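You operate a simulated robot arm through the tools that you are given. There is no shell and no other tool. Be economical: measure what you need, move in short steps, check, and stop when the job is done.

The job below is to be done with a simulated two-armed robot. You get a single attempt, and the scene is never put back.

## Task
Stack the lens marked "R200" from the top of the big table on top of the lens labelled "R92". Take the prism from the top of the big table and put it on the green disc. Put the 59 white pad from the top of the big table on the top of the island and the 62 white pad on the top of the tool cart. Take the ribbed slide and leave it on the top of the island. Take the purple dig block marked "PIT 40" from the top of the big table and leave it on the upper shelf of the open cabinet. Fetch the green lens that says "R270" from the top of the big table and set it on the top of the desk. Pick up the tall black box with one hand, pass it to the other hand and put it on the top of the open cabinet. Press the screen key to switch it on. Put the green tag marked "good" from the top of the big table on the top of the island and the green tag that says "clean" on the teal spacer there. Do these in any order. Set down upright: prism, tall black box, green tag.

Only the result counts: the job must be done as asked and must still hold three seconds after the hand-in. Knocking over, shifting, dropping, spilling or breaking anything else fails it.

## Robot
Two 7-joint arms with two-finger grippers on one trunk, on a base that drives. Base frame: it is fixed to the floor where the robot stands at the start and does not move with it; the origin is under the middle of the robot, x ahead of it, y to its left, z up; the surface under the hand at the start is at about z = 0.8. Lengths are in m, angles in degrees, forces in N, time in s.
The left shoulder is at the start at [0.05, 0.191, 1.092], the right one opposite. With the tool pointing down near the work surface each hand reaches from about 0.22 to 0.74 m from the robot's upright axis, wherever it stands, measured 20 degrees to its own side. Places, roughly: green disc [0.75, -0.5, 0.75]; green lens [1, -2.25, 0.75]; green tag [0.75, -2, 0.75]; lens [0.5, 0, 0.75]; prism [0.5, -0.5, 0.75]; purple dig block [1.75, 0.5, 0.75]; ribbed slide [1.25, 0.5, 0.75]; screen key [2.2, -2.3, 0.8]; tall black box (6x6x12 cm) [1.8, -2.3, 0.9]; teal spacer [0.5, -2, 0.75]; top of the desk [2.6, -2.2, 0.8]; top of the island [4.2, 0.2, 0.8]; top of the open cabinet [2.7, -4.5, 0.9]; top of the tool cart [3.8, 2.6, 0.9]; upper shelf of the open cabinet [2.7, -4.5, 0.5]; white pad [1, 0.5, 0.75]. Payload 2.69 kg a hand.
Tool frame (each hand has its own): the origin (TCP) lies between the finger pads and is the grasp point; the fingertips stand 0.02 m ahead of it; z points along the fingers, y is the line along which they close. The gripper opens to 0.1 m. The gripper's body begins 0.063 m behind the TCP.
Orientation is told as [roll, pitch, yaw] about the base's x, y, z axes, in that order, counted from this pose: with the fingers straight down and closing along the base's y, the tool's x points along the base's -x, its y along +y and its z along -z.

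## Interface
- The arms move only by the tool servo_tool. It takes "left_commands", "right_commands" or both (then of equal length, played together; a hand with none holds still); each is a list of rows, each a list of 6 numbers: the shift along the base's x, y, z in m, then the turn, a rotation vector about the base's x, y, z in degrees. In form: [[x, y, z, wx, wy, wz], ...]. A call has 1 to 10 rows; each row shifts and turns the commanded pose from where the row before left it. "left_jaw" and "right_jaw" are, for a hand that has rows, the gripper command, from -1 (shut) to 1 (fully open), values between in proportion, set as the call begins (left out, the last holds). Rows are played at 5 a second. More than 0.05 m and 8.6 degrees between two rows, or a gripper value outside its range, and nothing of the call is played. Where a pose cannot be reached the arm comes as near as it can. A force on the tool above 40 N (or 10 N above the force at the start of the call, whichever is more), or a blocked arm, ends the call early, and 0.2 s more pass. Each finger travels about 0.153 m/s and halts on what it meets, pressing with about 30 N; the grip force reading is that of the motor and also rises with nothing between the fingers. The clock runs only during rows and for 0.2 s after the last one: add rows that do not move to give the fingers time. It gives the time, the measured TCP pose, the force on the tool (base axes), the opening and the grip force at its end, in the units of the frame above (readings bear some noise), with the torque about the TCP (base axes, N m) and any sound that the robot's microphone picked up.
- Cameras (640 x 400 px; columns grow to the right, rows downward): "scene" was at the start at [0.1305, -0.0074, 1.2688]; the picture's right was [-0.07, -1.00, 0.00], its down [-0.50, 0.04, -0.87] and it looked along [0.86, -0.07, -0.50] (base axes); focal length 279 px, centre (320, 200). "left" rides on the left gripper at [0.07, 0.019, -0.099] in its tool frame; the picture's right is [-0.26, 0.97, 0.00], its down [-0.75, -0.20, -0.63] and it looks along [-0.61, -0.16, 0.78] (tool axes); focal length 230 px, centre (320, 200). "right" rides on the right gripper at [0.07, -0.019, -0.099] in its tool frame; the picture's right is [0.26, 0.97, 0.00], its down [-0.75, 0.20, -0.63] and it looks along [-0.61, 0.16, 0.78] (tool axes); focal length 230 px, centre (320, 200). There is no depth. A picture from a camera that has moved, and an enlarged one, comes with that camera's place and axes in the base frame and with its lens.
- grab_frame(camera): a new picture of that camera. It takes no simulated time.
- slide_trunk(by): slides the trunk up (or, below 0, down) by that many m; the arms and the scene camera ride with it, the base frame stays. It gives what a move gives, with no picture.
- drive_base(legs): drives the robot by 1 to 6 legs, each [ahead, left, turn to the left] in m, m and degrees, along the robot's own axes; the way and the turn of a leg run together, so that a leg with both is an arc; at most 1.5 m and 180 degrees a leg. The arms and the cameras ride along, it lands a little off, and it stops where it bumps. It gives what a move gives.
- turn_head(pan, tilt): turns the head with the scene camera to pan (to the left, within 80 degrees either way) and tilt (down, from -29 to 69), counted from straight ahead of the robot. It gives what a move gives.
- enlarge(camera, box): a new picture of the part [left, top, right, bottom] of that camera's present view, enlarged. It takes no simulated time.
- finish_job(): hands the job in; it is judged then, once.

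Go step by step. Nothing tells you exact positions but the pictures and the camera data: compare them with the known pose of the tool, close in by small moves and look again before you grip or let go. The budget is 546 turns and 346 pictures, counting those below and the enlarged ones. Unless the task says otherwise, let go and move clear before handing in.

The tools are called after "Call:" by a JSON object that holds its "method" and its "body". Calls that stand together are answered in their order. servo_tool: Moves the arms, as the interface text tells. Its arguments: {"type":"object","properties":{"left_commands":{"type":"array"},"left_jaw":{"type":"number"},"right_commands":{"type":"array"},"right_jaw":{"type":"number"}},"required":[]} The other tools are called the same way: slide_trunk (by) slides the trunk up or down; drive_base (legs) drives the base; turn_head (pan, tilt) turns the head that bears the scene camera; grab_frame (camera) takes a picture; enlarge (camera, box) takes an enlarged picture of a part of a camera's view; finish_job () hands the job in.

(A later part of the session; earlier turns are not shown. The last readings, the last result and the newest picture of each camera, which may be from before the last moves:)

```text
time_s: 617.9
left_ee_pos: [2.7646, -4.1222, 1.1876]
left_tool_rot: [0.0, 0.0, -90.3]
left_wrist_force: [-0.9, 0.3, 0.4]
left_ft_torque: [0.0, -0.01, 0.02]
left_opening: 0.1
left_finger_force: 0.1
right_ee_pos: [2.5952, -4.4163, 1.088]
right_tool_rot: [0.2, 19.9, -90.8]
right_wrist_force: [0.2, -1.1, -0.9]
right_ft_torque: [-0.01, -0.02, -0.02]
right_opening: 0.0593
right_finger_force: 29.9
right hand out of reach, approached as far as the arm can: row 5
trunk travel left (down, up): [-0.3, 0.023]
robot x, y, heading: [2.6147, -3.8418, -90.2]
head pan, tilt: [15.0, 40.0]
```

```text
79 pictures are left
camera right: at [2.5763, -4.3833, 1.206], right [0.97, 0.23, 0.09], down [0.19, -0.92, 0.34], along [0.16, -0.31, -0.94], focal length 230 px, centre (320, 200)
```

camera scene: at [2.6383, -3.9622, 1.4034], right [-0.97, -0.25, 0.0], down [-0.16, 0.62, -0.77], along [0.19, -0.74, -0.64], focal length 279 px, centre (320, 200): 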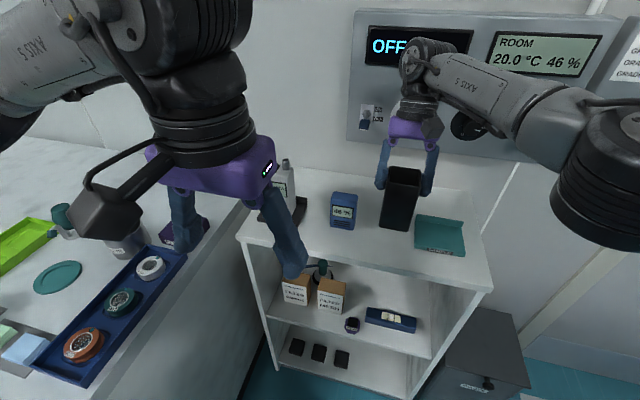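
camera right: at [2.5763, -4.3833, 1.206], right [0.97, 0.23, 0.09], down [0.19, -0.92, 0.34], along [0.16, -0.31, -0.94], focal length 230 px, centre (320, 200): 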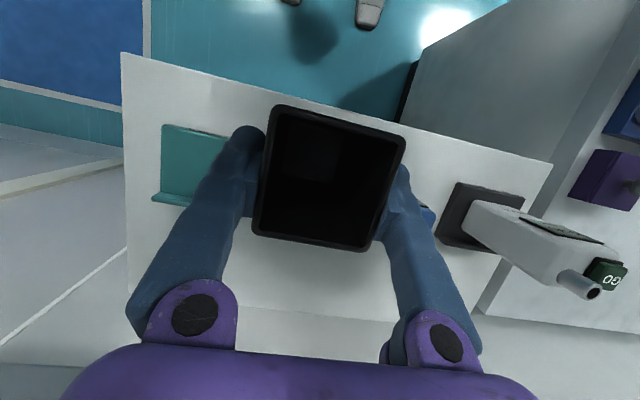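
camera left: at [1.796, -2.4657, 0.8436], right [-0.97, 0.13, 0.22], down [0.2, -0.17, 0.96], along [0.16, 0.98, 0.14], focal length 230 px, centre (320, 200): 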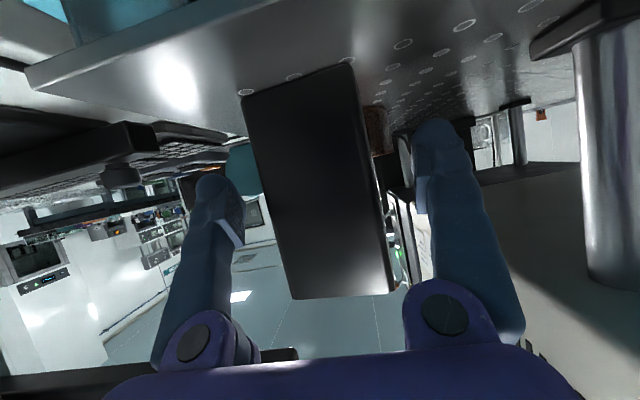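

Clear on both sides; shifting 8 mm and lowering.

Call:
{"method": "servo_tool", "body": {"right_commands": [[0.008, 0.002, -0.03, 0, 0, 0], [0, 0, -0.03, 0, 0, 0], [0, 0, -0.02, 0, 0, 0], [0, 0, 0, 0, 0, 0]]}}

Call:
{"method": "enlarge", "body": {"camera": "scene", "box": [300, 120, 500, 290]}}

```text
time_s: 618.9
left_ee_pos: [2.7651, -4.1219, 1.1882]
left_tool_rot: [0.0, 0.0, -90.3]
left_wrist_force: [-0.1, 0.9, -0.1]
left_ft_torque: [0.0, 0.01, 0.0]
left_opening: 0.1
left_finger_force: 0.0
right_ee_pos: [2.6031, -4.4143, 1.008]
right_tool_rot: [0.0, 20.0, -90.8]
right_wrist_force: [-0.5, -0.1, -0.6]
right_ft_torque: [-0.01, 0.01, -0.01]
right_opening: 0.0592
right_finger_force: 29.9
trunk travel left (down, up): [-0.3, 0.023]
robot x, y, heading: [2.619, -3.8385, -90.5]
head pan, tilt: [15.0, 40.0]
```

```text
2.35 times, centred on (400, 205) of scene
camera zoom: at [2.6388, -3.9622, 1.4034], right [-0.97, -0.25, 0.0], down [-0.16, 0.62, -0.77], along [0.19, -0.74, -0.64], focal length 657 px, centre (132, 188)
```

zoom: 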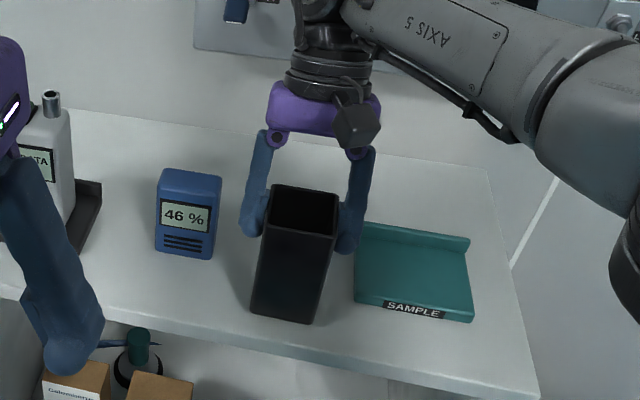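

Call:
{"method": "servo_tool", "body": {"right_commands": [[0, 0, -0.006, 0, 0, 0], [0, 0, -0.005, 0, 0, 0], [0, 0, 0, 0, 0, 0]]}}

Call:
{"method": "servo_tool", "body": {"right_commands": [[0, 0, -0.003, 0, 0, 0], [0, 0, -0.003, 0, 0, 0], [0, 0, 0, 0, 0, 0]]}}

Call:
{"method": "servo_tool", "body": {"right_commands": [[0, 0, -0.003, 0, 0, 0], [0, 0, -0.003, 0, 0, 0], [0, 0, 0, 0, 0, 0]]}}

```text
time_s: 619.7
left_ee_pos: [2.7652, -4.1218, 1.1866]
left_tool_rot: [0.0, 0.0, -90.3]
left_wrist_force: [-0.5, 0.0, 0.0]
left_ft_torque: [0.01, -0.01, 0.0]
left_opening: 0.0999
left_finger_force: 0.0
right_ee_pos: [2.6018, -4.4127, 0.9975]
right_tool_rot: [0.1, 20.0, -90.8]
right_wrist_force: [-0.1, 0.3, -1.3]
right_ft_torque: [-0.01, -0.01, 0.0]
right_opening: 0.0592
right_finger_force: 29.8
trunk travel left (down, up): [-0.3, 0.023]
robot x, y, heading: [2.6169, -3.8377, -90.4]
head pan, tilt: [15.0, 40.0]
```

```text
time_s: 620.5
left_ee_pos: [2.7647, -4.1199, 1.189]
left_tool_rot: [0.0, -0.2, -90.3]
left_wrist_force: [0.1, 0.0, -0.5]
left_ft_torque: [0.02, -0.02, -0.02]
left_opening: 0.1002
left_finger_force: 0.1
right_ee_pos: [2.6021, -4.4117, 0.9966]
right_tool_rot: [0.2, 19.6, -90.8]
right_wrist_force: [-1.7, -5.4, 35.3]
right_ft_torque: [0.51, 0.16, -0.01]
right_opening: 0.0595
right_finger_force: 29.3
trunk travel left (down, up): [-0.3, 0.023]
robot x, y, heading: [2.6156, -3.8419, -90.2]
head pan, tilt: [15.0, 40.0]
```

```text
time_s: 621.3
left_ee_pos: [2.7646, -4.1191, 1.1881]
left_tool_rot: [0.1, -0.2, -90.4]
left_wrist_force: [-0.5, -0.8, -0.4]
left_ft_torque: [-0.02, 0.0, -0.01]
left_opening: 0.1001
left_finger_force: 0.0
right_ee_pos: [2.6031, -4.4132, 0.9908]
right_tool_rot: [0.1, 19.5, -90.8]
right_wrist_force: [-2.9, -3.4, 39.1]
right_ft_torque: [-0.13, 0.06, -0.02]
right_opening: 0.0595
right_finger_force: 30.1
trunk travel left (down, up): [-0.3, 0.023]
robot x, y, heading: [2.6151, -3.8382, -90.2]
head pan, tilt: [15.0, 40.0]
```

Contact; relieving pressure and checking uprightness before release.

Call:
{"method": "servo_tool", "body": {"right_commands": [[0, 0, 0.006, 0, 0, 0], [0, 0, 0, 0, 0, 0]]}}

Call:
{"method": "enlarge", "body": {"camera": "scene", "box": [320, 150, 460, 290]}}

```text
time_s: 621.9
left_ee_pos: [2.7665, -4.1218, 1.1864]
left_tool_rot: [0.0, -0.1, -90.3]
left_wrist_force: [0.0, 0.2, -0.3]
left_ft_torque: [0.01, -0.01, 0.02]
left_opening: 0.1001
left_finger_force: 0.1
right_ee_pos: [2.6021, -4.4118, 0.9919]
right_tool_rot: [0.1, 19.9, -90.7]
right_wrist_force: [2.4, -4.1, 11.6]
right_ft_torque: [-0.7, -0.2, 0.04]
right_opening: 0.0592
right_finger_force: 30.0
trunk travel left (down, up): [-0.3, 0.023]
robot x, y, heading: [2.6202, -3.8376, -90.3]
head pan, tilt: [15.0, 40.0]
```

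```text
2.86 times, centred on (390, 220) of scene
camera zoom: at [2.6391, -3.9613, 1.4031], right [-0.97, -0.25, 0.0], down [-0.16, 0.62, -0.77], along [0.19, -0.74, -0.64], focal length 798 px, centre (120, 143)
```

zoom: 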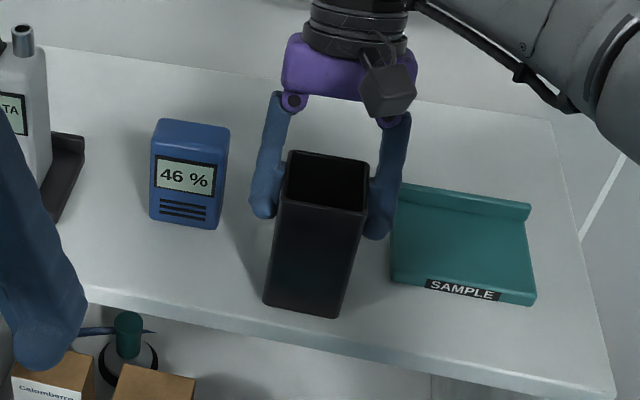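

Upright and settled. Releasing and lifting the hand straight up.

Call:
{"method": "servo_tool", "body": {"right_commands": [[0, 0, 0, 0, 0, 0], [0, 0, 0, 0, 0, 0]], "right_jaw": 0.55}}

Call:
{"method": "servo_tool", "body": {"right_commands": [[0, 0, 0.02, 0, 0, 0], [0, 0, 0.04, 0, 0, 0], [0, 0, 0.045, 0, 0, 0], [0, 0, 0.045, 0, 0, 0], [0, 0.04, 0.02, 0, 0, 0], [0, 0.045, 0, 0, 0, 0], [0, 0.045, 0, 7, 0, 0], [0, 0.045, 0, 7, 0, 0], [0, 0.03, 0, 6, 0, 0]]}}

Call:
{"method": "enlarge", "body": {"camera": "scene", "box": [240, 120, 500, 300]}}

```text
time_s: 622.5
left_ee_pos: [2.7649, -4.1224, 1.1875]
left_tool_rot: [0.1, 0.0, -90.4]
left_wrist_force: [0.4, 0.2, -0.1]
left_ft_torque: [0.0, 0.04, -0.04]
left_opening: 0.1002
left_finger_force: 0.0
right_ee_pos: [2.6021, -4.4116, 0.9912]
right_tool_rot: [0.0, 20.0, -90.8]
right_wrist_force: [0.3, -0.8, -0.2]
right_ft_torque: [0.0, 0.01, 0.01]
right_opening: 0.0772
right_finger_force: 0.0
trunk travel left (down, up): [-0.3, 0.023]
robot x, y, heading: [2.6172, -3.8441, -90.5]
head pan, tilt: [15.0, 40.0]
```

```text
time_s: 624.5
left_ee_pos: [2.7652, -4.1219, 1.1872]
left_tool_rot: [0.0, 0.0, -90.3]
left_wrist_force: [0.3, -0.5, 0.3]
left_ft_torque: [-0.01, 0.03, 0.02]
left_opening: 0.1002
left_finger_force: 0.1
right_ee_pos: [2.6021, -4.2063, 1.1628]
right_tool_rot: [-0.3, 39.9, -91.0]
right_wrist_force: [-0.9, -1.1, 0.8]
right_ft_torque: [0.01, 0.05, 0.02]
right_opening: 0.0775
right_finger_force: 0.0
trunk travel left (down, up): [-0.3, 0.023]
robot x, y, heading: [2.6177, -3.8422, -90.2]
head pan, tilt: [15.0, 40.0]
```

```text
2.22 times, centred on (370, 210) of scene
camera zoom: at [2.6388, -3.9624, 1.4034], right [-0.97, -0.25, 0.0], down [-0.16, 0.62, -0.77], along [0.19, -0.74, -0.64], focal length 620 px, centre (209, 178)
```

zoom: 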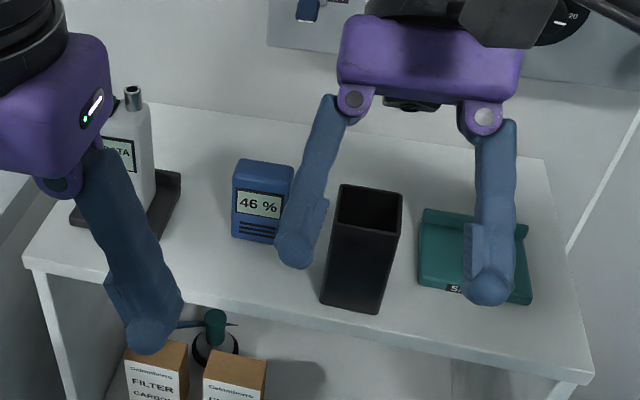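

The black box stands upright on the cabinet. I over-tilted the right hand, so I back off, straighten it, and then head round to see the front of the screen.

Call:
{"method": "drive_base", "body": {"legs": [[-0.75, 0, 0]]}}

Call:
{"method": "servo_tool", "body": {"right_commands": [[-0.03, 0, 0, -8, 0, 0], [-0.03, 0, 0, -8, 0, 0], [-0.03, 0, 0, -8, 0, 0], [-0.03, 0, 0, -8, 0, 0], [0, 0, 0, -8, 0, 0]]}}

Call:
{"method": "turn_head", "body": {"pan": 0, "tilt": 30}}

Call:
{"method": "drive_base", "body": {"legs": [[0, 0, 180], [0, -0.95, 0], [1.5, 0, 0]]}}

Call:
{"method": "turn_head", "body": {"pan": 70, "tilt": 25}}

Call:
{"method": "grab_frame", "body": {"camera": "scene"}}

```text
time_s: 628.6
left_ee_pos: [2.7694, -3.3739, 1.1879]
left_tool_rot: [0.0, 0.1, -90.1]
left_wrist_force: [0.5, 0.1, 0.3]
left_ft_torque: [-0.02, 0.0, 0.02]
left_opening: 0.1001
left_finger_force: 0.1
right_ee_pos: [2.6072, -3.4615, 1.1623]
right_tool_rot: [-0.4, 40.0, -90.8]
right_wrist_force: [-0.3, -0.4, 0.1]
right_ft_torque: [-0.03, -0.02, 0.03]
right_opening: 0.0774
right_finger_force: 0.1
trunk travel left (down, up): [-0.3, 0.023]
robot x, y, heading: [2.6221, -3.0919, -90.1]
head pan, tilt: [15.0, 40.0]
```

```text
time_s: 629.8
left_ee_pos: [2.77, -3.374, 1.1871]
left_tool_rot: [-0.1, 0.0, -90.1]
left_wrist_force: [0.0, -0.3, 0.7]
left_ft_torque: [-0.02, 0.0, 0.01]
left_opening: 0.1001
left_finger_force: 0.0
right_ee_pos: [2.4868, -3.4607, 1.1616]
right_tool_rot: [0.1, -0.2, -90.6]
right_wrist_force: [0.8, -0.1, -0.1]
right_ft_torque: [0.01, 0.04, -0.02]
right_opening: 0.0775
right_finger_force: 0.0
trunk travel left (down, up): [-0.3, 0.023]
robot x, y, heading: [2.6195, -3.0924, -90.3]
head pan, tilt: [15.0, 40.0]
```

```text
time_s: 630.6
left_ee_pos: [2.7687, -3.375, 1.1882]
left_tool_rot: [0.1, 0.0, -90.2]
left_wrist_force: [0.5, -0.8, 0.1]
left_ft_torque: [-0.01, -0.01, 0.05]
left_opening: 0.0998
left_finger_force: 0.1
right_ee_pos: [2.4857, -3.461, 1.1614]
right_tool_rot: [0.2, 0.0, -90.5]
right_wrist_force: [-0.7, -0.6, -0.7]
right_ft_torque: [0.0, 0.01, -0.01]
right_opening: 0.0775
right_finger_force: 0.0
trunk travel left (down, up): [-0.3, 0.023]
robot x, y, heading: [2.622, -3.0924, -90.2]
head pan, tilt: [0.0, 30.0]
```

```text
time_s: 653.5
left_ee_pos: [3.5854, -1.3702, 1.1877]
left_tool_rot: [0.0, 0.0, 84.9]
left_wrist_force: [-0.1, -0.2, -0.2]
left_ft_torque: [-0.02, 0.01, -0.02]
left_opening: 0.1001
left_finger_force: 0.0
right_ee_pos: [3.873, -1.3071, 1.1617]
right_tool_rot: [0.1, 0.1, 84.4]
right_wrist_force: [0.0, 0.6, -0.8]
right_ft_torque: [0.0, -0.03, 0.01]
right_opening: 0.0775
right_finger_force: 0.1
trunk travel left (down, up): [-0.3, 0.023]
robot x, y, heading: [3.7116, -1.661, 84.8]
head pan, tilt: [0.0, 30.0]
```

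```text
time_s: 655.0
left_ee_pos: [3.5848, -1.3684, 1.1871]
left_tool_rot: [-0.1, 0.0, 84.9]
left_wrist_force: [0.4, 0.1, 1.0]
left_ft_torque: [0.0, 0.04, -0.03]
left_opening: 0.1
left_finger_force: 0.2
right_ee_pos: [3.8742, -1.3082, 1.1614]
right_tool_rot: [0.2, 0.0, 84.4]
right_wrist_force: [0.6, 1.2, 0.2]
right_ft_torque: [0.01, 0.06, -0.05]
right_opening: 0.0776
right_finger_force: 0.2
trunk travel left (down, up): [-0.3, 0.023]
robot x, y, heading: [3.7115, -1.6643, 84.6]
head pan, tilt: [70.0, 25.0]
```

```text
75 pictures are left
camera scene: at [3.6295, -1.5843, 1.4267], right [0.43, 0.91, 0.0], down [0.38, -0.18, -0.91], along [-0.82, 0.39, -0.42], focal length 279 px, centre (320, 200)
```

scene: 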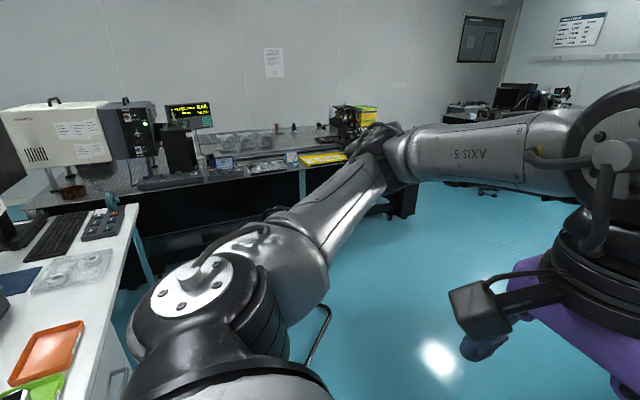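

Turning to face the desk's working side.

Call:
{"method": "drive_base", "body": {"legs": [[0, 0, 110]]}}

Call:
{"method": "turn_head", "body": {"pan": 0, "tilt": 20}}

Call:
{"method": "grab_frame", "body": {"camera": "scene"}}

```text
time_s: 659.9
left_ee_pos: [3.4723, -1.8768, 1.187]
left_tool_rot: [-0.1, 0.0, -165.9]
left_wrist_force: [0.7, -0.3, 0.6]
left_ft_torque: [-0.01, -0.01, -0.03]
left_opening: 0.1
left_finger_force: 0.1
right_ee_pos: [3.3188, -1.6243, 1.1621]
right_tool_rot: [0.1, 0.0, -166.3]
right_wrist_force: [0.8, -0.5, -0.2]
right_ft_torque: [0.01, 0.01, 0.02]
right_opening: 0.0776
right_finger_force: 0.0
trunk travel left (down, up): [-0.3, 0.023]
robot x, y, heading: [3.7095, -1.6605, -165.9]
head pan, tilt: [70.0, 25.0]
```

```text
time_s: 661.3
left_ee_pos: [3.4715, -1.8783, 1.1868]
left_tool_rot: [0.0, 0.1, -166.0]
left_wrist_force: [-0.8, 0.2, -0.6]
left_ft_torque: [0.0, 0.02, 0.03]
left_opening: 0.1002
left_finger_force: 0.1
right_ee_pos: [3.3195, -1.6235, 1.1616]
right_tool_rot: [0.1, 0.0, -166.4]
right_wrist_force: [0.0, 0.0, -0.4]
right_ft_torque: [0.01, -0.03, -0.01]
right_opening: 0.0775
right_finger_force: 0.0
trunk travel left (down, up): [-0.3, 0.023]
robot x, y, heading: [3.7081, -1.662, -166.0]
head pan, tilt: [0.0, 20.0]
```

```text
74 pictures are left
camera scene: at [3.5802, -1.6959, 1.4347], right [-0.24, 0.97, 0.0], down [0.33, 0.08, -0.94], along [-0.91, -0.23, -0.34], focal length 279 px, centre (320, 200)
```

scene: 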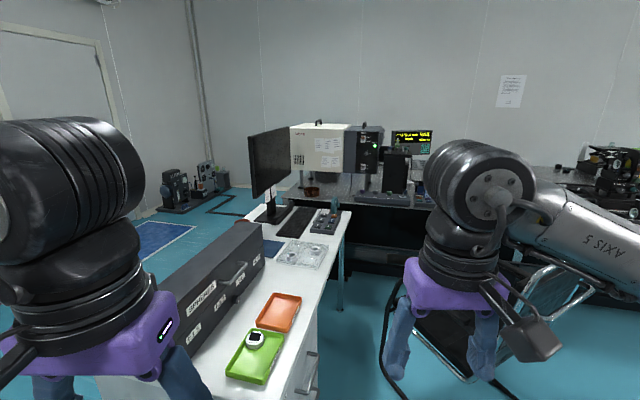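

Call:
{"method": "enlarge", "body": {"camera": "scene", "box": [230, 120, 370, 260]}}

```text
2.86 times, centred on (300, 190) of scene
camera zoom: at [3.5802, -1.6959, 1.4347], right [-0.24, 0.97, 0.0], down [0.33, 0.08, -0.94], along [-0.91, -0.23, -0.34], focal length 798 px, centre (377, 229)
```

zoom: 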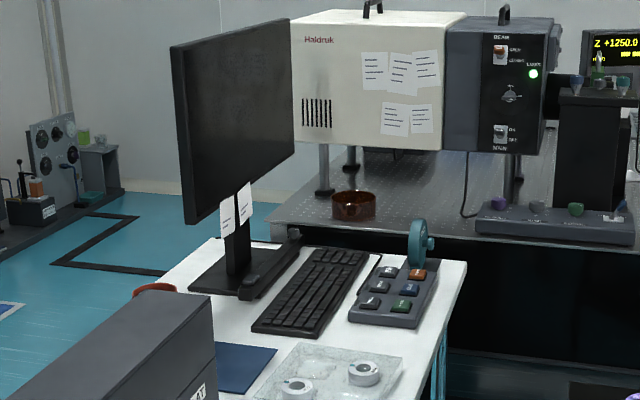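

Call:
{"method": "enlarge", "body": {"camera": "scene", "box": [255, 180, 325, 240]}}

```text
6.67 times, centred on (290, 210) of scene
camera zoom: at [3.5802, -1.6959, 1.4347], right [-0.24, 0.97, 0.0], down [0.33, 0.08, -0.94], along [-0.91, -0.23, -0.34], focal length 1861 px, centre (520, 133)
```

zoom: 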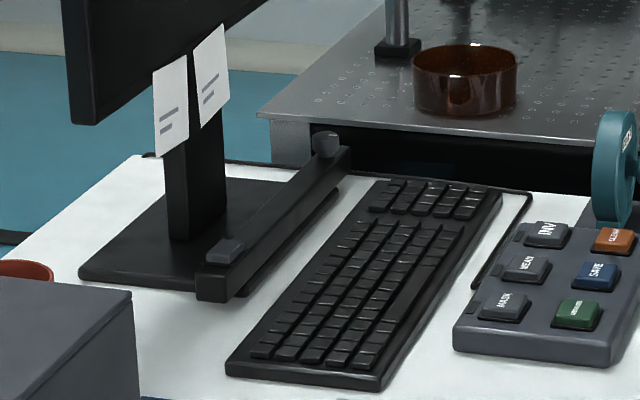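

The bar below the screen carries a square key at its near end: (2.245, -2.28, ≈0.81), matching the hint. I'll press it from the desk's rear side, going under the monitor; driving back there.

Call:
{"method": "drive_base", "body": {"legs": [[0, 0, 76], [0, -0.13, 0], [1.5, 0, 0]]}}

Call:
{"method": "drive_base", "body": {"legs": [[0, -1.42, 0], [0, 0, 180]]}}

Call:
{"method": "turn_head", "body": {"pan": 0, "tilt": 35}}

Call:
{"method": "grab_frame", "body": {"camera": "scene"}}

```text
time_s: 673.3
left_ee_pos: [3.7005, -3.4329, 1.1876]
left_tool_rot: [0.0, 0.1, -91.5]
left_wrist_force: [0.0, 0.1, -0.6]
left_ft_torque: [-0.02, 0.02, 0.0]
left_opening: 0.0999
left_finger_force: 0.1
right_ee_pos: [3.4167, -3.5121, 1.1626]
right_tool_rot: [0.1, 0.0, -92.0]
right_wrist_force: [0.0, 1.5, 0.2]
right_ft_torque: [0.01, 0.0, -0.01]
right_opening: 0.0775
right_finger_force: 0.1
trunk travel left (down, up): [-0.3, 0.023]
robot x, y, heading: [3.5585, -3.1468, -91.5]
head pan, tilt: [0.0, 20.0]
```

```text
time_s: 692.9
left_ee_pos: [2.045, -2.8375, 1.1873]
left_tool_rot: [0.1, 0.0, 88.0]
left_wrist_force: [-0.4, -0.1, 0.1]
left_ft_torque: [-0.01, 0.0, -0.01]
left_opening: 0.0999
left_finger_force: 0.2
right_ee_pos: [2.3307, -2.7603, 1.162]
right_tool_rot: [0.1, 0.0, 87.6]
right_wrist_force: [0.9, 0.0, 0.0]
right_ft_torque: [-0.01, -0.02, -0.02]
right_opening: 0.0778
right_finger_force: 0.1
trunk travel left (down, up): [-0.3, 0.023]
robot x, y, heading: [2.1865, -3.1247, 88.2]
head pan, tilt: [0.0, 20.0]
```

```text
time_s: 693.6
left_ee_pos: [2.0454, -2.8366, 1.1867]
left_tool_rot: [0.1, 0.0, 88.0]
left_wrist_force: [-0.3, 0.1, 0.0]
left_ft_torque: [-0.01, 0.02, -0.02]
left_opening: 0.0998
left_finger_force: 0.0
right_ee_pos: [2.331, -2.7598, 1.1617]
right_tool_rot: [0.0, 0.0, 87.6]
right_wrist_force: [-0.2, -0.6, 0.1]
right_ft_torque: [-0.03, 0.02, 0.02]
right_opening: 0.0777
right_finger_force: 0.2
trunk travel left (down, up): [-0.3, 0.023]
robot x, y, heading: [2.1854, -3.1264, 88.2]
head pan, tilt: [0.0, 35.0]
```

```text
71 pictures are left
camera scene: at [2.19, -2.996, 1.411], right [1.0, -0.03, 0.0], down [-0.02, -0.57, -0.82], along [0.03, 0.82, -0.57], focal length 279 px, centre (320, 200)
```

scene: 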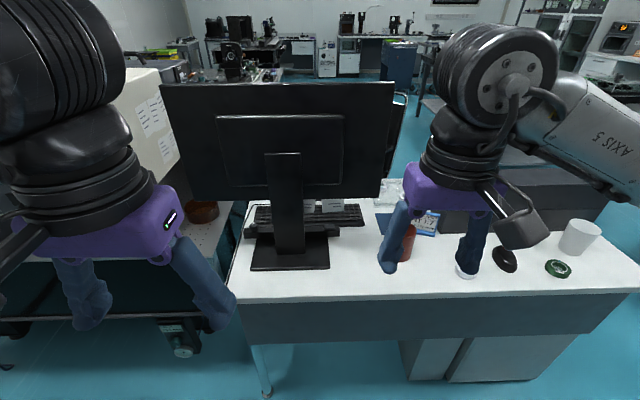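

Call:
{"method": "enlarge", "body": {"camera": "scene", "box": [230, 170, 390, 280]}}

Call:
{"method": "slide_trunk", "body": {"by": -0.15}}

Call:
{"method": "enlarge", "body": {"camera": "scene", "box": [230, 170, 390, 280]}}

```text
3.64 times, centred on (310, 225) of scene
camera zoom: at [2.19, -2.996, 1.411], right [1.0, -0.03, 0.0], down [-0.02, -0.57, -0.82], along [0.03, 0.82, -0.57], focal length 1015 px, centre (356, 109)
```

zoom: 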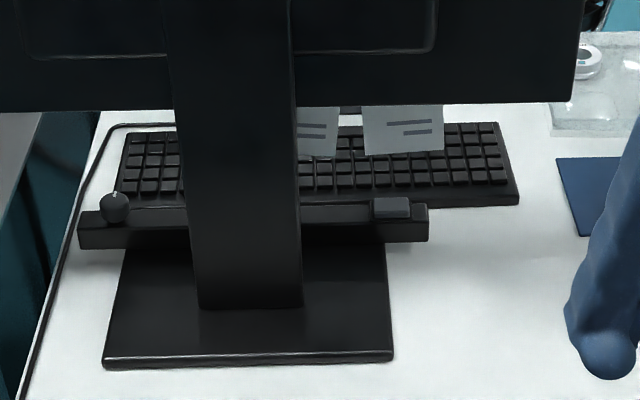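

```text
time_s: 695.4
left_ee_pos: [2.0455, -2.837, 1.0375]
left_tool_rot: [0.0, -0.1, 88.1]
left_wrist_force: [-0.4, 0.5, -0.6]
left_ft_torque: [-0.03, 0.03, -0.01]
left_opening: 0.1
left_finger_force: 0.1
right_ee_pos: [2.3314, -2.7602, 1.012]
right_tool_rot: [0.1, 0.0, 87.6]
right_wrist_force: [-0.3, -0.5, 0.8]
right_ft_torque: [0.02, 0.0, 0.01]
right_opening: 0.0774
right_finger_force: 0.0
trunk travel left (down, up): [-0.15, 0.173]
robot x, y, heading: [2.1851, -3.1246, 88.2]
head pan, tilt: [0.0, 35.0]
```

```text
3.64 times, centred on (310, 225) of scene
camera zoom: at [2.19, -2.9961, 1.261], right [1.0, -0.03, 0.0], down [-0.02, -0.57, -0.82], along [0.03, 0.82, -0.57], focal length 1015 px, centre (356, 109)
```

zoom: 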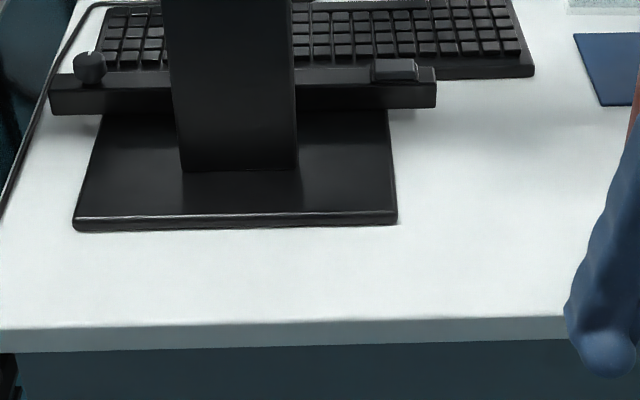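

The key's top is at (2.245, -2.293, 0.809). I approach, close the right gripper, tilt it 60° forward and lower it behind the monitor.

Call:
{"method": "drive_base", "body": {"legs": [[0.14, 0, 1.8]]}}

Call:
{"method": "servo_tool", "body": {"right_commands": [[-0.02, 0, 0, 7.5, 0, 0], [-0.02, 0, 0, 7.5, 0, 0], [-0.02, 0, 0, 7.5, 0, 0], [-0.02, 0, 0, 7.5, 0, 0], [0, 0, -0.02, 7.5, 0, 0], [0, 0, -0.03, 7.5, 0, 0], [0, 0, -0.03, 7.5, 0, 0], [0, 0, -0.03, 7.5, 0, 0], [0, 0, 0, 0, 0, 0]], "right_jaw": -1}}

Call:
{"method": "grab_frame", "body": {"camera": "scene"}}

Call:
{"method": "grab_frame", "body": {"camera": "right"}}

```text
time_s: 696.7
left_ee_pos: [2.039, -2.7015, 1.0378]
left_tool_rot: [0.1, 0.0, 89.7]
left_wrist_force: [0.4, 0.6, 0.5]
left_ft_torque: [-0.02, 0.0, 0.01]
left_opening: 0.1
left_finger_force: 0.0
right_ee_pos: [2.3226, -2.6173, 1.0126]
right_tool_rot: [0.1, 0.0, 89.4]
right_wrist_force: [0.0, 0.4, 0.0]
right_ft_torque: [-0.04, 0.0, -0.02]
right_opening: 0.0776
right_finger_force: 0.0
trunk travel left (down, up): [-0.15, 0.173]
robot x, y, heading: [2.1881, -2.9821, 89.8]
head pan, tilt: [0.0, 35.0]
```

```text
time_s: 698.7
left_ee_pos: [2.0404, -2.7023, 1.037]
left_tool_rot: [0.0, -0.1, 89.7]
left_wrist_force: [0.8, 0.2, -0.5]
left_ft_torque: [0.0, 0.02, 0.03]
left_opening: 0.1
left_finger_force: 0.1
right_ee_pos: [2.242, -2.6147, 0.9024]
right_tool_rot: [1.8, -60.5, 87.5]
right_wrist_force: [-0.4, 0.9, 0.5]
right_ft_torque: [0.0, -0.02, 0.03]
right_opening: 0.0
right_finger_force: 29.5
trunk travel left (down, up): [-0.15, 0.173]
robot x, y, heading: [2.1872, -2.9842, 89.6]
head pan, tilt: [0.0, 35.0]
```

```text
68 pictures are left
camera scene: at [2.1891, -2.8573, 1.2609], right [1.0, 0.0, 0.0], down [0.0, -0.57, -0.82], along [0.0, 0.82, -0.57], focal length 279 px, centre (320, 200)
```

scene: 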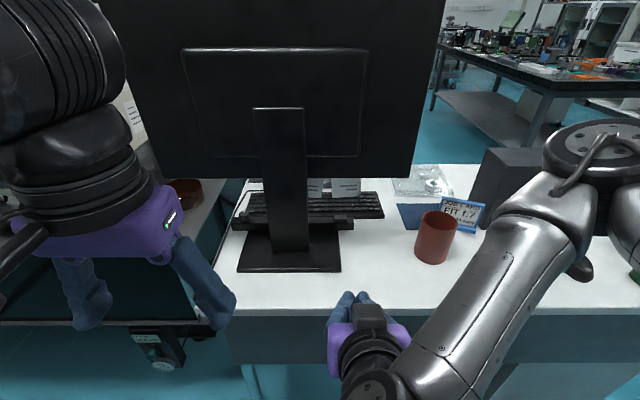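

```text
67 pictures are left
camera right: at [2.2595, -2.7341, 0.8915], right [-0.97, -0.11, -0.21], down [-0.19, -0.17, 0.97], along [-0.15, 0.98, 0.15], focal length 230 px, centre (320, 200)
```

right: 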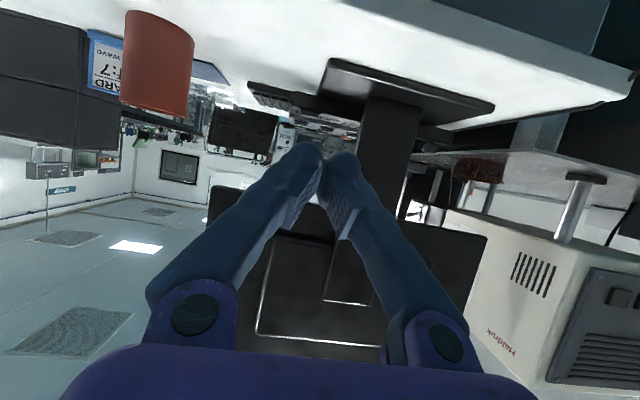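

Lowering and advancing toward the gap beneath the monitor, in stages.

Call:
{"method": "servo_tool", "body": {"right_commands": [[0.001, 0.02, -0.03, 0, 0, 0], [0.001, 0.03, -0.027, 0, 0, 0], [0, 0.045, 0, 0, 0, 0], [0, 0.045, 0, 0, 0, 0], [0, 0.04, 0, 0, 0, 0], [0, 0, 0, 0, 0, 0]]}}

Call:
{"method": "grab_frame", "body": {"camera": "scene"}}

Call:
{"method": "grab_frame", "body": {"camera": "right"}}

```text
time_s: 700.1
left_ee_pos: [2.0401, -2.7023, 1.0375]
left_tool_rot: [0.1, -0.1, 89.7]
left_wrist_force: [-0.2, -0.1, 0.0]
left_ft_torque: [0.03, 0.0, -0.03]
left_opening: 0.1002
left_finger_force: 0.1
right_ee_pos: [2.2463, -2.4365, 0.8477]
right_tool_rot: [1.4, -60.0, 88.6]
right_wrist_force: [0.3, -0.3, -0.2]
right_ft_torque: [-0.02, 0.02, 0.0]
right_opening: 0.0
right_finger_force: 29.7
trunk travel left (down, up): [-0.15, 0.173]
robot x, y, heading: [2.1861, -2.984, 89.8]
head pan, tilt: [0.0, 35.0]
```

```text
66 pictures are left
camera scene: at [2.1889, -2.8573, 1.2609], right [1.0, 0.0, 0.0], down [0.0, -0.57, -0.82], along [0.0, 0.82, -0.57], focal length 279 px, centre (320, 200)
```

scene: 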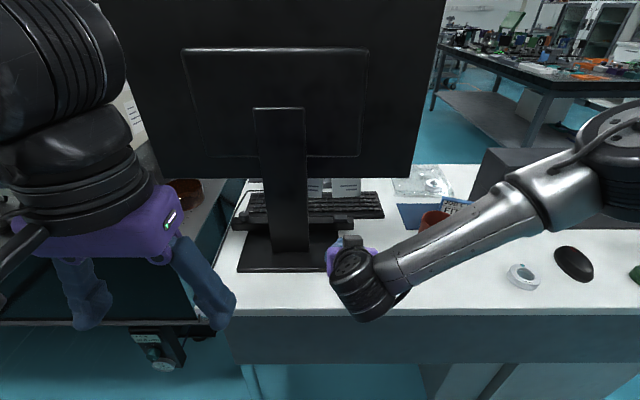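

```text
65 pictures are left
camera right: at [2.2641, -2.5571, 0.8361], right [-0.97, -0.12, -0.21], down [-0.19, -0.17, 0.97], along [-0.16, 0.98, 0.14], focal length 230 px, centre (320, 200)
```

right: 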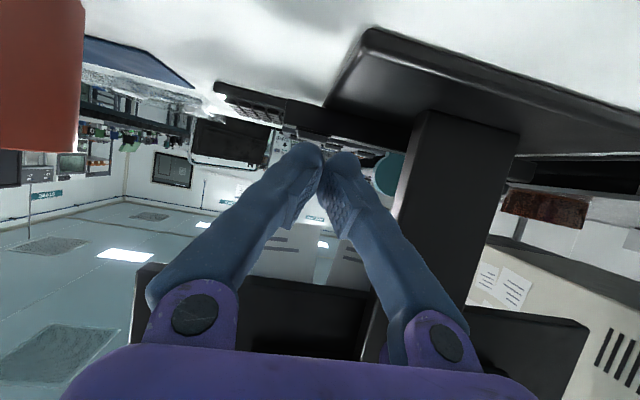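

Clearances look fine. Advancing the last 13 cm at key height plus margin.

Call:
{"method": "servo_tool", "body": {"right_commands": [[0, 0.035, -0.001, 0, 0, 0], [0, 0.035, -0.001, 0, 0, 0], [0, 0.035, 0, 0, 0, 0], [0, 0.027, 0, 0, 0, 0], [0, 0, 0, 0, 0, 0]]}}

Call:
{"method": "grab_frame", "body": {"camera": "right"}}

Call:
{"method": "enlarge", "body": {"camera": "scene", "box": [240, 150, 440, 290]}}

```text
time_s: 701.3
left_ee_pos: [2.0394, -2.7027, 1.0388]
left_tool_rot: [-0.1, -0.2, 89.8]
left_wrist_force: [-0.4, -0.2, 0.0]
left_ft_torque: [0.02, 0.01, 0.02]
left_opening: 0.1002
left_finger_force: 0.0
right_ee_pos: [2.246, -2.3048, 0.8432]
right_tool_rot: [1.4, -60.1, 88.6]
right_wrist_force: [-1.1, -0.3, 0.0]
right_ft_torque: [-0.02, -0.04, -0.01]
right_opening: 0.0
right_finger_force: 29.0
trunk travel left (down, up): [-0.15, 0.173]
robot x, y, heading: [2.1885, -2.9842, 89.7]
head pan, tilt: [0.0, 35.0]
```

```text
64 pictures are left
camera right: at [2.2645, -2.4243, 0.832], right [-0.97, -0.12, -0.21], down [-0.19, -0.17, 0.97], along [-0.16, 0.98, 0.14], focal length 230 px, centre (320, 200)
```

right: 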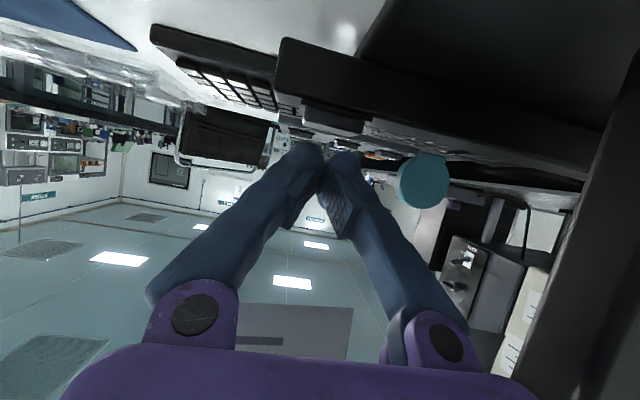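

```text
2.86 times, centred on (340, 220) of scene
camera zoom: at [2.189, -2.8573, 1.2609], right [1.0, 0.0, 0.0], down [0.0, -0.57, -0.82], along [0.0, 0.82, -0.57], focal length 798 px, centre (263, 143)
```

zoom: 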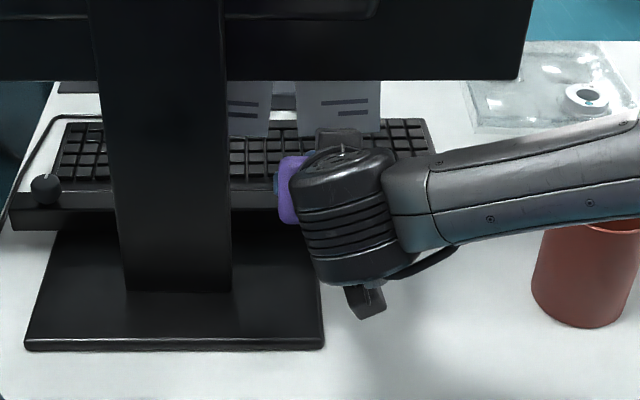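

The fingertips are right above the key. Pressing down in small steps.

Call:
{"method": "servo_tool", "body": {"right_commands": [[0, 0, -0.005, 0, 0, 0], [0, 0, -0.005, 0, 0, 0], [0, 0, -0.003, 0, 0, 0], [0, 0, 0, 0, 0, 0]]}}

Call:
{"method": "servo_tool", "body": {"right_commands": [[0, 0, -0.002, 0, 0, 0], [0, 0, -0.002, 0, 0, 0], [0, 0, 0, 0, 0, 0]]}}

```text
time_s: 702.3
left_ee_pos: [2.0392, -2.7019, 1.0378]
left_tool_rot: [0.0, 0.1, 89.7]
left_wrist_force: [-0.4, -0.4, 0.4]
left_ft_torque: [-0.01, 0.0, 0.0]
left_opening: 0.0999
left_finger_force: 0.0
right_ee_pos: [2.2456, -2.3044, 0.829]
right_tool_rot: [1.4, -60.0, 88.6]
right_wrist_force: [-0.9, -0.5, -0.4]
right_ft_torque: [0.01, -0.02, 0.0]
right_opening: 0.0
right_finger_force: 29.3
trunk travel left (down, up): [-0.15, 0.173]
robot x, y, heading: [2.1876, -2.9868, 89.6]
head pan, tilt: [0.0, 35.0]
```

```text
time_s: 703.1
left_ee_pos: [2.0395, -2.7023, 1.0368]
left_tool_rot: [0.0, -0.1, 89.7]
left_wrist_force: [0.6, 0.2, 0.7]
left_ft_torque: [0.01, -0.02, -0.02]
left_opening: 0.1
left_finger_force: 0.0
right_ee_pos: [2.2448, -2.3048, 0.8264]
right_tool_rot: [1.4, -60.1, 88.5]
right_wrist_force: [0.1, -0.7, 1.2]
right_ft_torque: [0.01, -0.02, 0.02]
right_opening: 0.006
right_finger_force: 29.2
trunk travel left (down, up): [-0.15, 0.173]
robot x, y, heading: [2.1852, -2.9851, 89.8]
head pan, tilt: [0.0, 35.0]
heard: click
```

A click was heard. I release by rising and check the screen.

Call:
{"method": "servo_tool", "body": {"right_commands": [[0, 0, 0.01, 0, 0, 0], [0, 0, 0.008, 0, 0, 0], [0, 0, 0, 0, 0, 0]]}}

Call:
{"method": "grab_frame", "body": {"camera": "right"}}

Call:
{"method": "grab_frame", "body": {"camera": "scene"}}

```text
time_s: 703.9
left_ee_pos: [2.0392, -2.7031, 1.037]
left_tool_rot: [0.0, 0.1, 89.7]
left_wrist_force: [-0.4, -0.4, -0.5]
left_ft_torque: [0.01, 0.01, 0.0]
left_opening: 0.1001
left_finger_force: 0.1
right_ee_pos: [2.2447, -2.3053, 0.8449]
right_tool_rot: [1.4, -60.0, 88.7]
right_wrist_force: [1.1, -0.2, 0.4]
right_ft_torque: [-0.01, 0.0, 0.02]
right_opening: 0.0
right_finger_force: 30.0
trunk travel left (down, up): [-0.15, 0.173]
robot x, y, heading: [2.1885, -2.9846, 89.5]
head pan, tilt: [0.0, 35.0]
```

```text
62 pictures are left
camera right: at [2.2626, -2.4246, 0.8327], right [-0.97, -0.12, -0.21], down [-0.19, -0.17, 0.97], along [-0.16, 0.98, 0.14], focal length 230 px, centre (320, 200)
```

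right: 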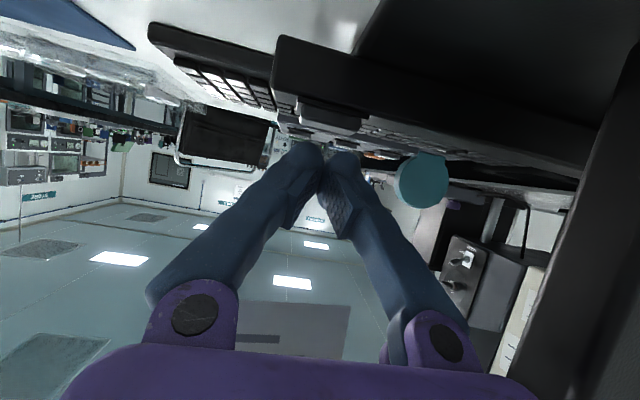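

```text
61 pictures are left
camera scene: at [2.1889, -2.8572, 1.2609], right [1.0, 0.0, 0.0], down [0.0, -0.57, -0.82], along [0.0, 0.82, -0.57], focal length 279 px, centre (320, 200)
```

scene: 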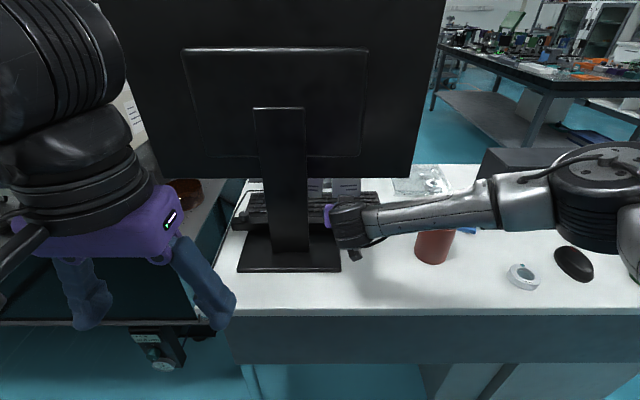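

Retracting from under the monitor, then driving round to see the screen's front.

Call:
{"method": "servo_tool", "body": {"right_commands": [[0, -0.045, 0, 0, 0, 0], [0, -0.045, 0, 0, 0, 0], [0, -0.045, 0, 0, 0, 0], [0, -0.045, 0, 0, 0, 0], [0, -0.045, 0, 0, 0, 0], [0, -0.045, 0, 0, 0, 0], [0, -0.04, 0, 0, 0, 0], [0, 0, 0.04, 0, 0, 0], [0, 0, 0.045, 0, 0, 0]]}}

Call:
{"method": "servo_tool", "body": {"right_commands": [[0, 0, 0.03, -7.5, 0, 0], [0, 0, 0.03, -7.5, 0, 0], [0, 0, 0.02, -7.5, 0, 0], [0, 0, 0, -7.5, 0, 0], [0, 0, 0, -7.5, 0, 0], [0, 0, 0, -7.5, 0, 0], [0, 0, 0, -7.5, 0, 0], [0, 0, 0, -7.5, 0, 0]]}}

Call:
{"method": "drive_base", "body": {"legs": [[-0.15, 0, 0], [0, -1.4, 0], [1.5, 0, 0], [0, 0, 95]]}}

Call:
{"method": "turn_head", "body": {"pan": 0, "tilt": 20}}

Call:
{"method": "grab_frame", "body": {"camera": "scene"}}

```text
time_s: 705.9
left_ee_pos: [2.0388, -2.7027, 1.0366]
left_tool_rot: [-0.1, 0.0, 89.7]
left_wrist_force: [-0.2, 0.9, 0.2]
left_ft_torque: [0.02, 0.0, 0.01]
left_opening: 0.1
left_finger_force: 0.1
right_ee_pos: [2.246, -2.6147, 0.9296]
right_tool_rot: [1.2, -60.2, 88.4]
right_wrist_force: [0.0, 0.2, 0.2]
right_ft_torque: [0.0, -0.01, 0.01]
right_opening: 0.0
right_finger_force: 29.5
trunk travel left (down, up): [-0.15, 0.173]
robot x, y, heading: [2.1897, -2.984, 89.8]
head pan, tilt: [0.0, 35.0]
```

```text
time_s: 707.7
left_ee_pos: [2.0396, -2.7027, 1.0379]
left_tool_rot: [0.1, -0.1, 89.7]
left_wrist_force: [0.4, 0.1, 0.1]
left_ft_torque: [0.02, -0.02, -0.03]
left_opening: 0.1
left_finger_force: 0.1
right_ee_pos: [2.2447, -2.6152, 1.0091]
right_tool_rot: [0.2, 0.0, 89.3]
right_wrist_force: [0.7, -0.2, 0.3]
right_ft_torque: [-0.01, 0.02, 0.0]
right_opening: 0.0
right_finger_force: 29.3
trunk travel left (down, up): [-0.15, 0.173]
robot x, y, heading: [2.1877, -2.9888, 89.8]
head pan, tilt: [0.0, 35.0]
```

```text
time_s: 732.1
left_ee_pos: [3.314, -1.8106, 1.0365]
left_tool_rot: [0.0, 0.1, -174.3]
left_wrist_force: [0.9, -0.2, 0.2]
left_ft_torque: [0.04, -0.04, -0.01]
left_opening: 0.1003
left_finger_force: 0.0
right_ee_pos: [3.2051, -1.6157, 1.0094]
right_tool_rot: [0.1, 0.0, -174.8]
right_wrist_force: [1.4, -0.6, -0.5]
right_ft_torque: [0.0, -0.02, 0.02]
right_opening: 0.0
right_finger_force: 29.0
trunk travel left (down, up): [-0.15, 0.173]
robot x, y, heading: [3.5779, -1.6319, -174.0]
head pan, tilt: [0.0, 35.0]
```

```text
time_s: 732.9
left_ee_pos: [3.3124, -1.8114, 1.0368]
left_tool_rot: [0.0, 0.1, -174.2]
left_wrist_force: [-1.1, 0.0, 0.3]
left_ft_torque: [0.06, -0.02, 0.02]
left_opening: 0.1002
left_finger_force: 0.1
right_ee_pos: [3.2051, -1.6164, 1.0087]
right_tool_rot: [0.1, 0.0, -174.6]
right_wrist_force: [0.1, 0.4, 0.5]
right_ft_torque: [0.01, -0.03, -0.06]
right_opening: 0.0
right_finger_force: 29.7
trunk travel left (down, up): [-0.15, 0.173]
robot x, y, heading: [3.578, -1.6328, -174.2]
head pan, tilt: [0.0, 20.0]
```

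```text
60 pictures are left
camera scene: at [3.446, -1.6469, 1.2847], right [-0.1, 0.99, 0.0], down [0.34, 0.04, -0.94], along [-0.93, -0.1, -0.34], focal length 279 px, centre (320, 200)
```

scene: 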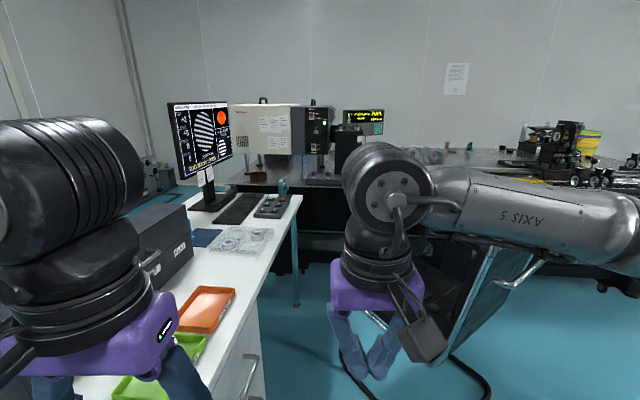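

The screen is on. As a last check, I look toward the island, which I bumped after placing things.

Call:
{"method": "drive_base", "body": {"legs": [[0, 0, -85], [0.9, 0.22, 0]]}}

Call:
{"method": "turn_head", "body": {"pan": -25, "tilt": 20}}

Call:
{"method": "grab_frame", "body": {"camera": "scene"}}

```text
time_s: 741.2
left_ee_pos: [2.9785, -0.5566, 1.0373]
left_tool_rot: [0.1, 0.1, 101.5]
left_wrist_force: [0.0, -0.3, 0.5]
left_ft_torque: [-0.03, -0.01, 0.03]
left_opening: 0.1
left_finger_force: 0.1
right_ee_pos: [3.1614, -0.4288, 1.0091]
right_tool_rot: [0.1, 0.0, 101.2]
right_wrist_force: [-0.3, 1.3, -0.6]
right_ft_torque: [-0.02, 0.01, -0.02]
right_opening: 0.0
right_finger_force: 29.6
trunk travel left (down, up): [-0.15, 0.173]
robot x, y, heading: [3.1816, -0.7986, 101.5]
head pan, tilt: [0.0, 20.0]
```

```text
time_s: 742.1
left_ee_pos: [2.9785, -0.5564, 1.0359]
left_tool_rot: [0.0, -0.1, 101.6]
left_wrist_force: [0.2, -0.6, 0.4]
left_ft_torque: [0.02, -0.01, 0.0]
left_opening: 0.1002
left_finger_force: 0.0
right_ee_pos: [3.1615, -0.4293, 1.0081]
right_tool_rot: [0.1, 0.0, 101.2]
right_wrist_force: [0.2, 0.0, 0.0]
right_ft_torque: [0.02, 0.01, 0.01]
right_opening: 0.0
right_finger_force: 29.6
trunk travel left (down, up): [-0.15, 0.173]
robot x, y, heading: [3.1839, -0.8006, 101.7]
head pan, tilt: [-25.0, 20.0]
```

```text
59 pictures are left
camera scene: at [3.1964, -0.6727, 1.2847], right [0.97, -0.23, 0.0], down [-0.08, -0.33, -0.94], along [0.22, 0.91, -0.34], focal length 279 px, centre (320, 200)
```

scene: 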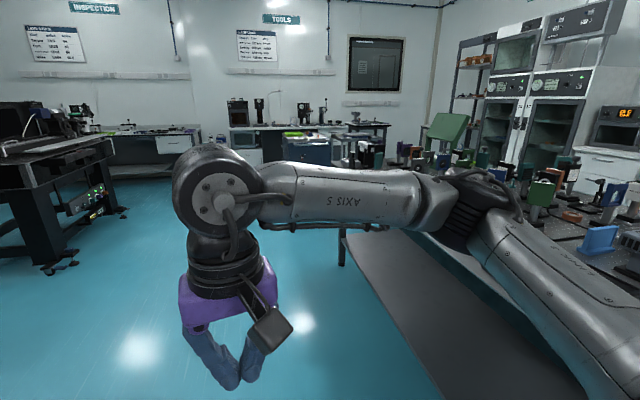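

Arm blocks the view; I go a bit further and turn to face the island.

Call:
{"method": "drive_base", "body": {"legs": [[1.1, 0.1, 0], [0, 0, -101]]}}

Call:
{"method": "turn_head", "body": {"pan": 20, "tilt": 30}}

Call:
{"method": "grab_frame", "body": {"camera": "scene"}}

```text
time_s: 752.0
left_ee_pos: [3.1505, 0.3906, 1.0369]
left_tool_rot: [0.0, -0.2, -0.8]
left_wrist_force: [0.7, 0.3, 0.3]
left_ft_torque: [0.01, -0.02, -0.03]
left_opening: 0.1002
left_finger_force: 0.0
right_ee_pos: [3.2367, 0.1847, 1.0083]
right_tool_rot: [0.1, 0.0, -1.0]
right_wrist_force: [-0.5, 0.0, -0.3]
right_ft_torque: [-0.02, 0.02, -0.02]
right_opening: 0.0
right_finger_force: 29.4
trunk travel left (down, up): [-0.15, 0.173]
robot x, y, heading: [2.8668, 0.2419, -0.8]
head pan, tilt: [-25.0, 20.0]
```

```text
time_s: 753.2
left_ee_pos: [3.1503, 0.3907, 1.037]
left_tool_rot: [0.0, -0.1, -0.7]
left_wrist_force: [0.3, -0.2, 0.4]
left_ft_torque: [-0.01, 0.01, 0.04]
left_opening: 0.1002
left_finger_force: 0.0
right_ee_pos: [3.236, 0.1847, 1.0086]
right_tool_rot: [0.1, 0.0, -1.1]
right_wrist_force: [-0.8, 0.7, -0.7]
right_ft_torque: [-0.01, 0.04, 0.0]
right_opening: 0.0
right_finger_force: 29.6
trunk travel left (down, up): [-0.15, 0.173]
robot x, y, heading: [2.8672, 0.2427, -0.6]
head pan, tilt: [20.0, 30.0]
```

```text
58 pictures are left
camera scene: at [2.9927, 0.2729, 1.2687], right [0.33, -0.94, 0.0], down [-0.47, -0.17, -0.87], along [0.82, 0.29, -0.5], focal length 279 px, centre (320, 200)
```

scene: 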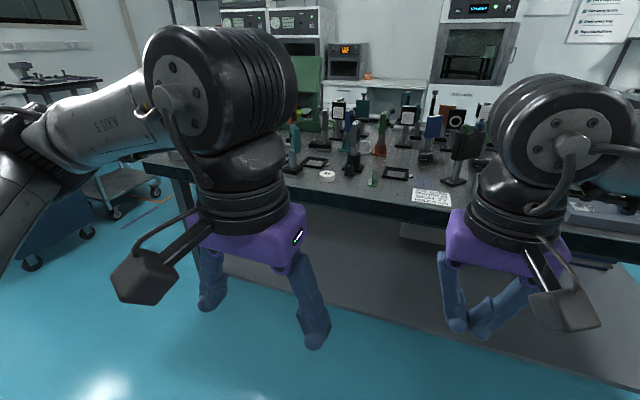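

Call:
{"method": "enlarge", "body": {"camera": "scene", "box": [290, 130, 450, 210]}}

Call:
{"method": "turn_head", "body": {"pan": 45, "tilt": 20}}

Call:
{"method": "grab_frame", "body": {"camera": "scene"}}

```text
4.00 times, centred on (370, 170) of scene
camera zoom: at [2.9927, 0.2729, 1.2687], right [0.33, -0.94, 0.0], down [-0.47, -0.17, -0.87], along [0.82, 0.29, -0.5], focal length 1117 px, centre (120, 320)
```

zoom: 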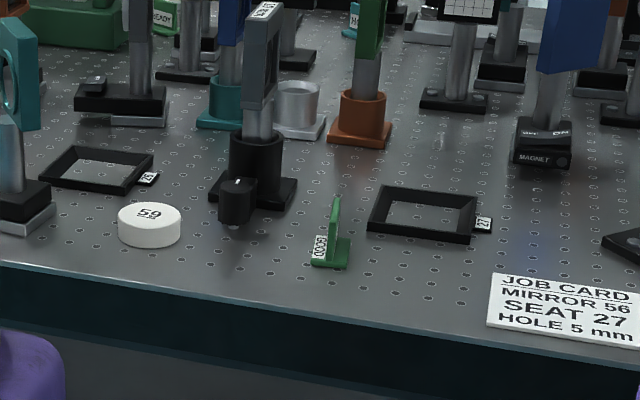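

```text
time_s: 754.0
left_ee_pos: [3.1495, 0.3912, 1.0377]
left_tool_rot: [0.0, 0.0, -0.6]
left_wrist_force: [-1.0, 0.7, 1.5]
left_ft_torque: [0.0, 0.0, -0.03]
left_opening: 0.0998
left_finger_force: 0.0
right_ee_pos: [3.2374, 0.1853, 1.0099]
right_tool_rot: [0.2, 0.0, -1.0]
right_wrist_force: [-0.3, 0.7, 0.4]
right_ft_torque: [-0.01, 0.0, -0.03]
right_opening: 0.0001
right_finger_force: 29.9
trunk travel left (down, up): [-0.15, 0.173]
robot x, y, heading: [2.8692, 0.2426, -1.0]
head pan, tilt: [45.0, 20.0]
```

```text
56 pictures are left
camera scene: at [2.974, 0.308, 1.2847], right [0.7, -0.72, 0.0], down [-0.25, -0.24, -0.94], along [0.67, 0.66, -0.34], focal length 279 px, centre (320, 200)
```

scene: 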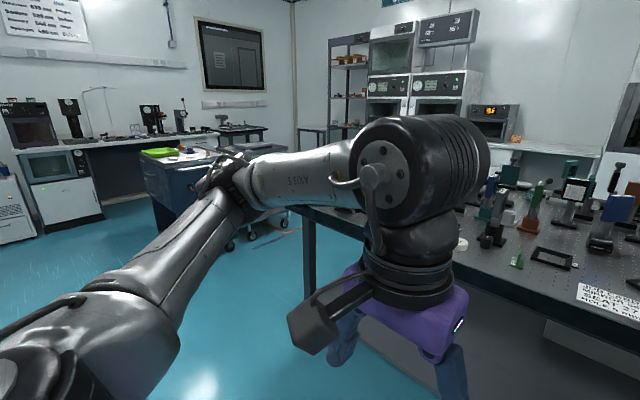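

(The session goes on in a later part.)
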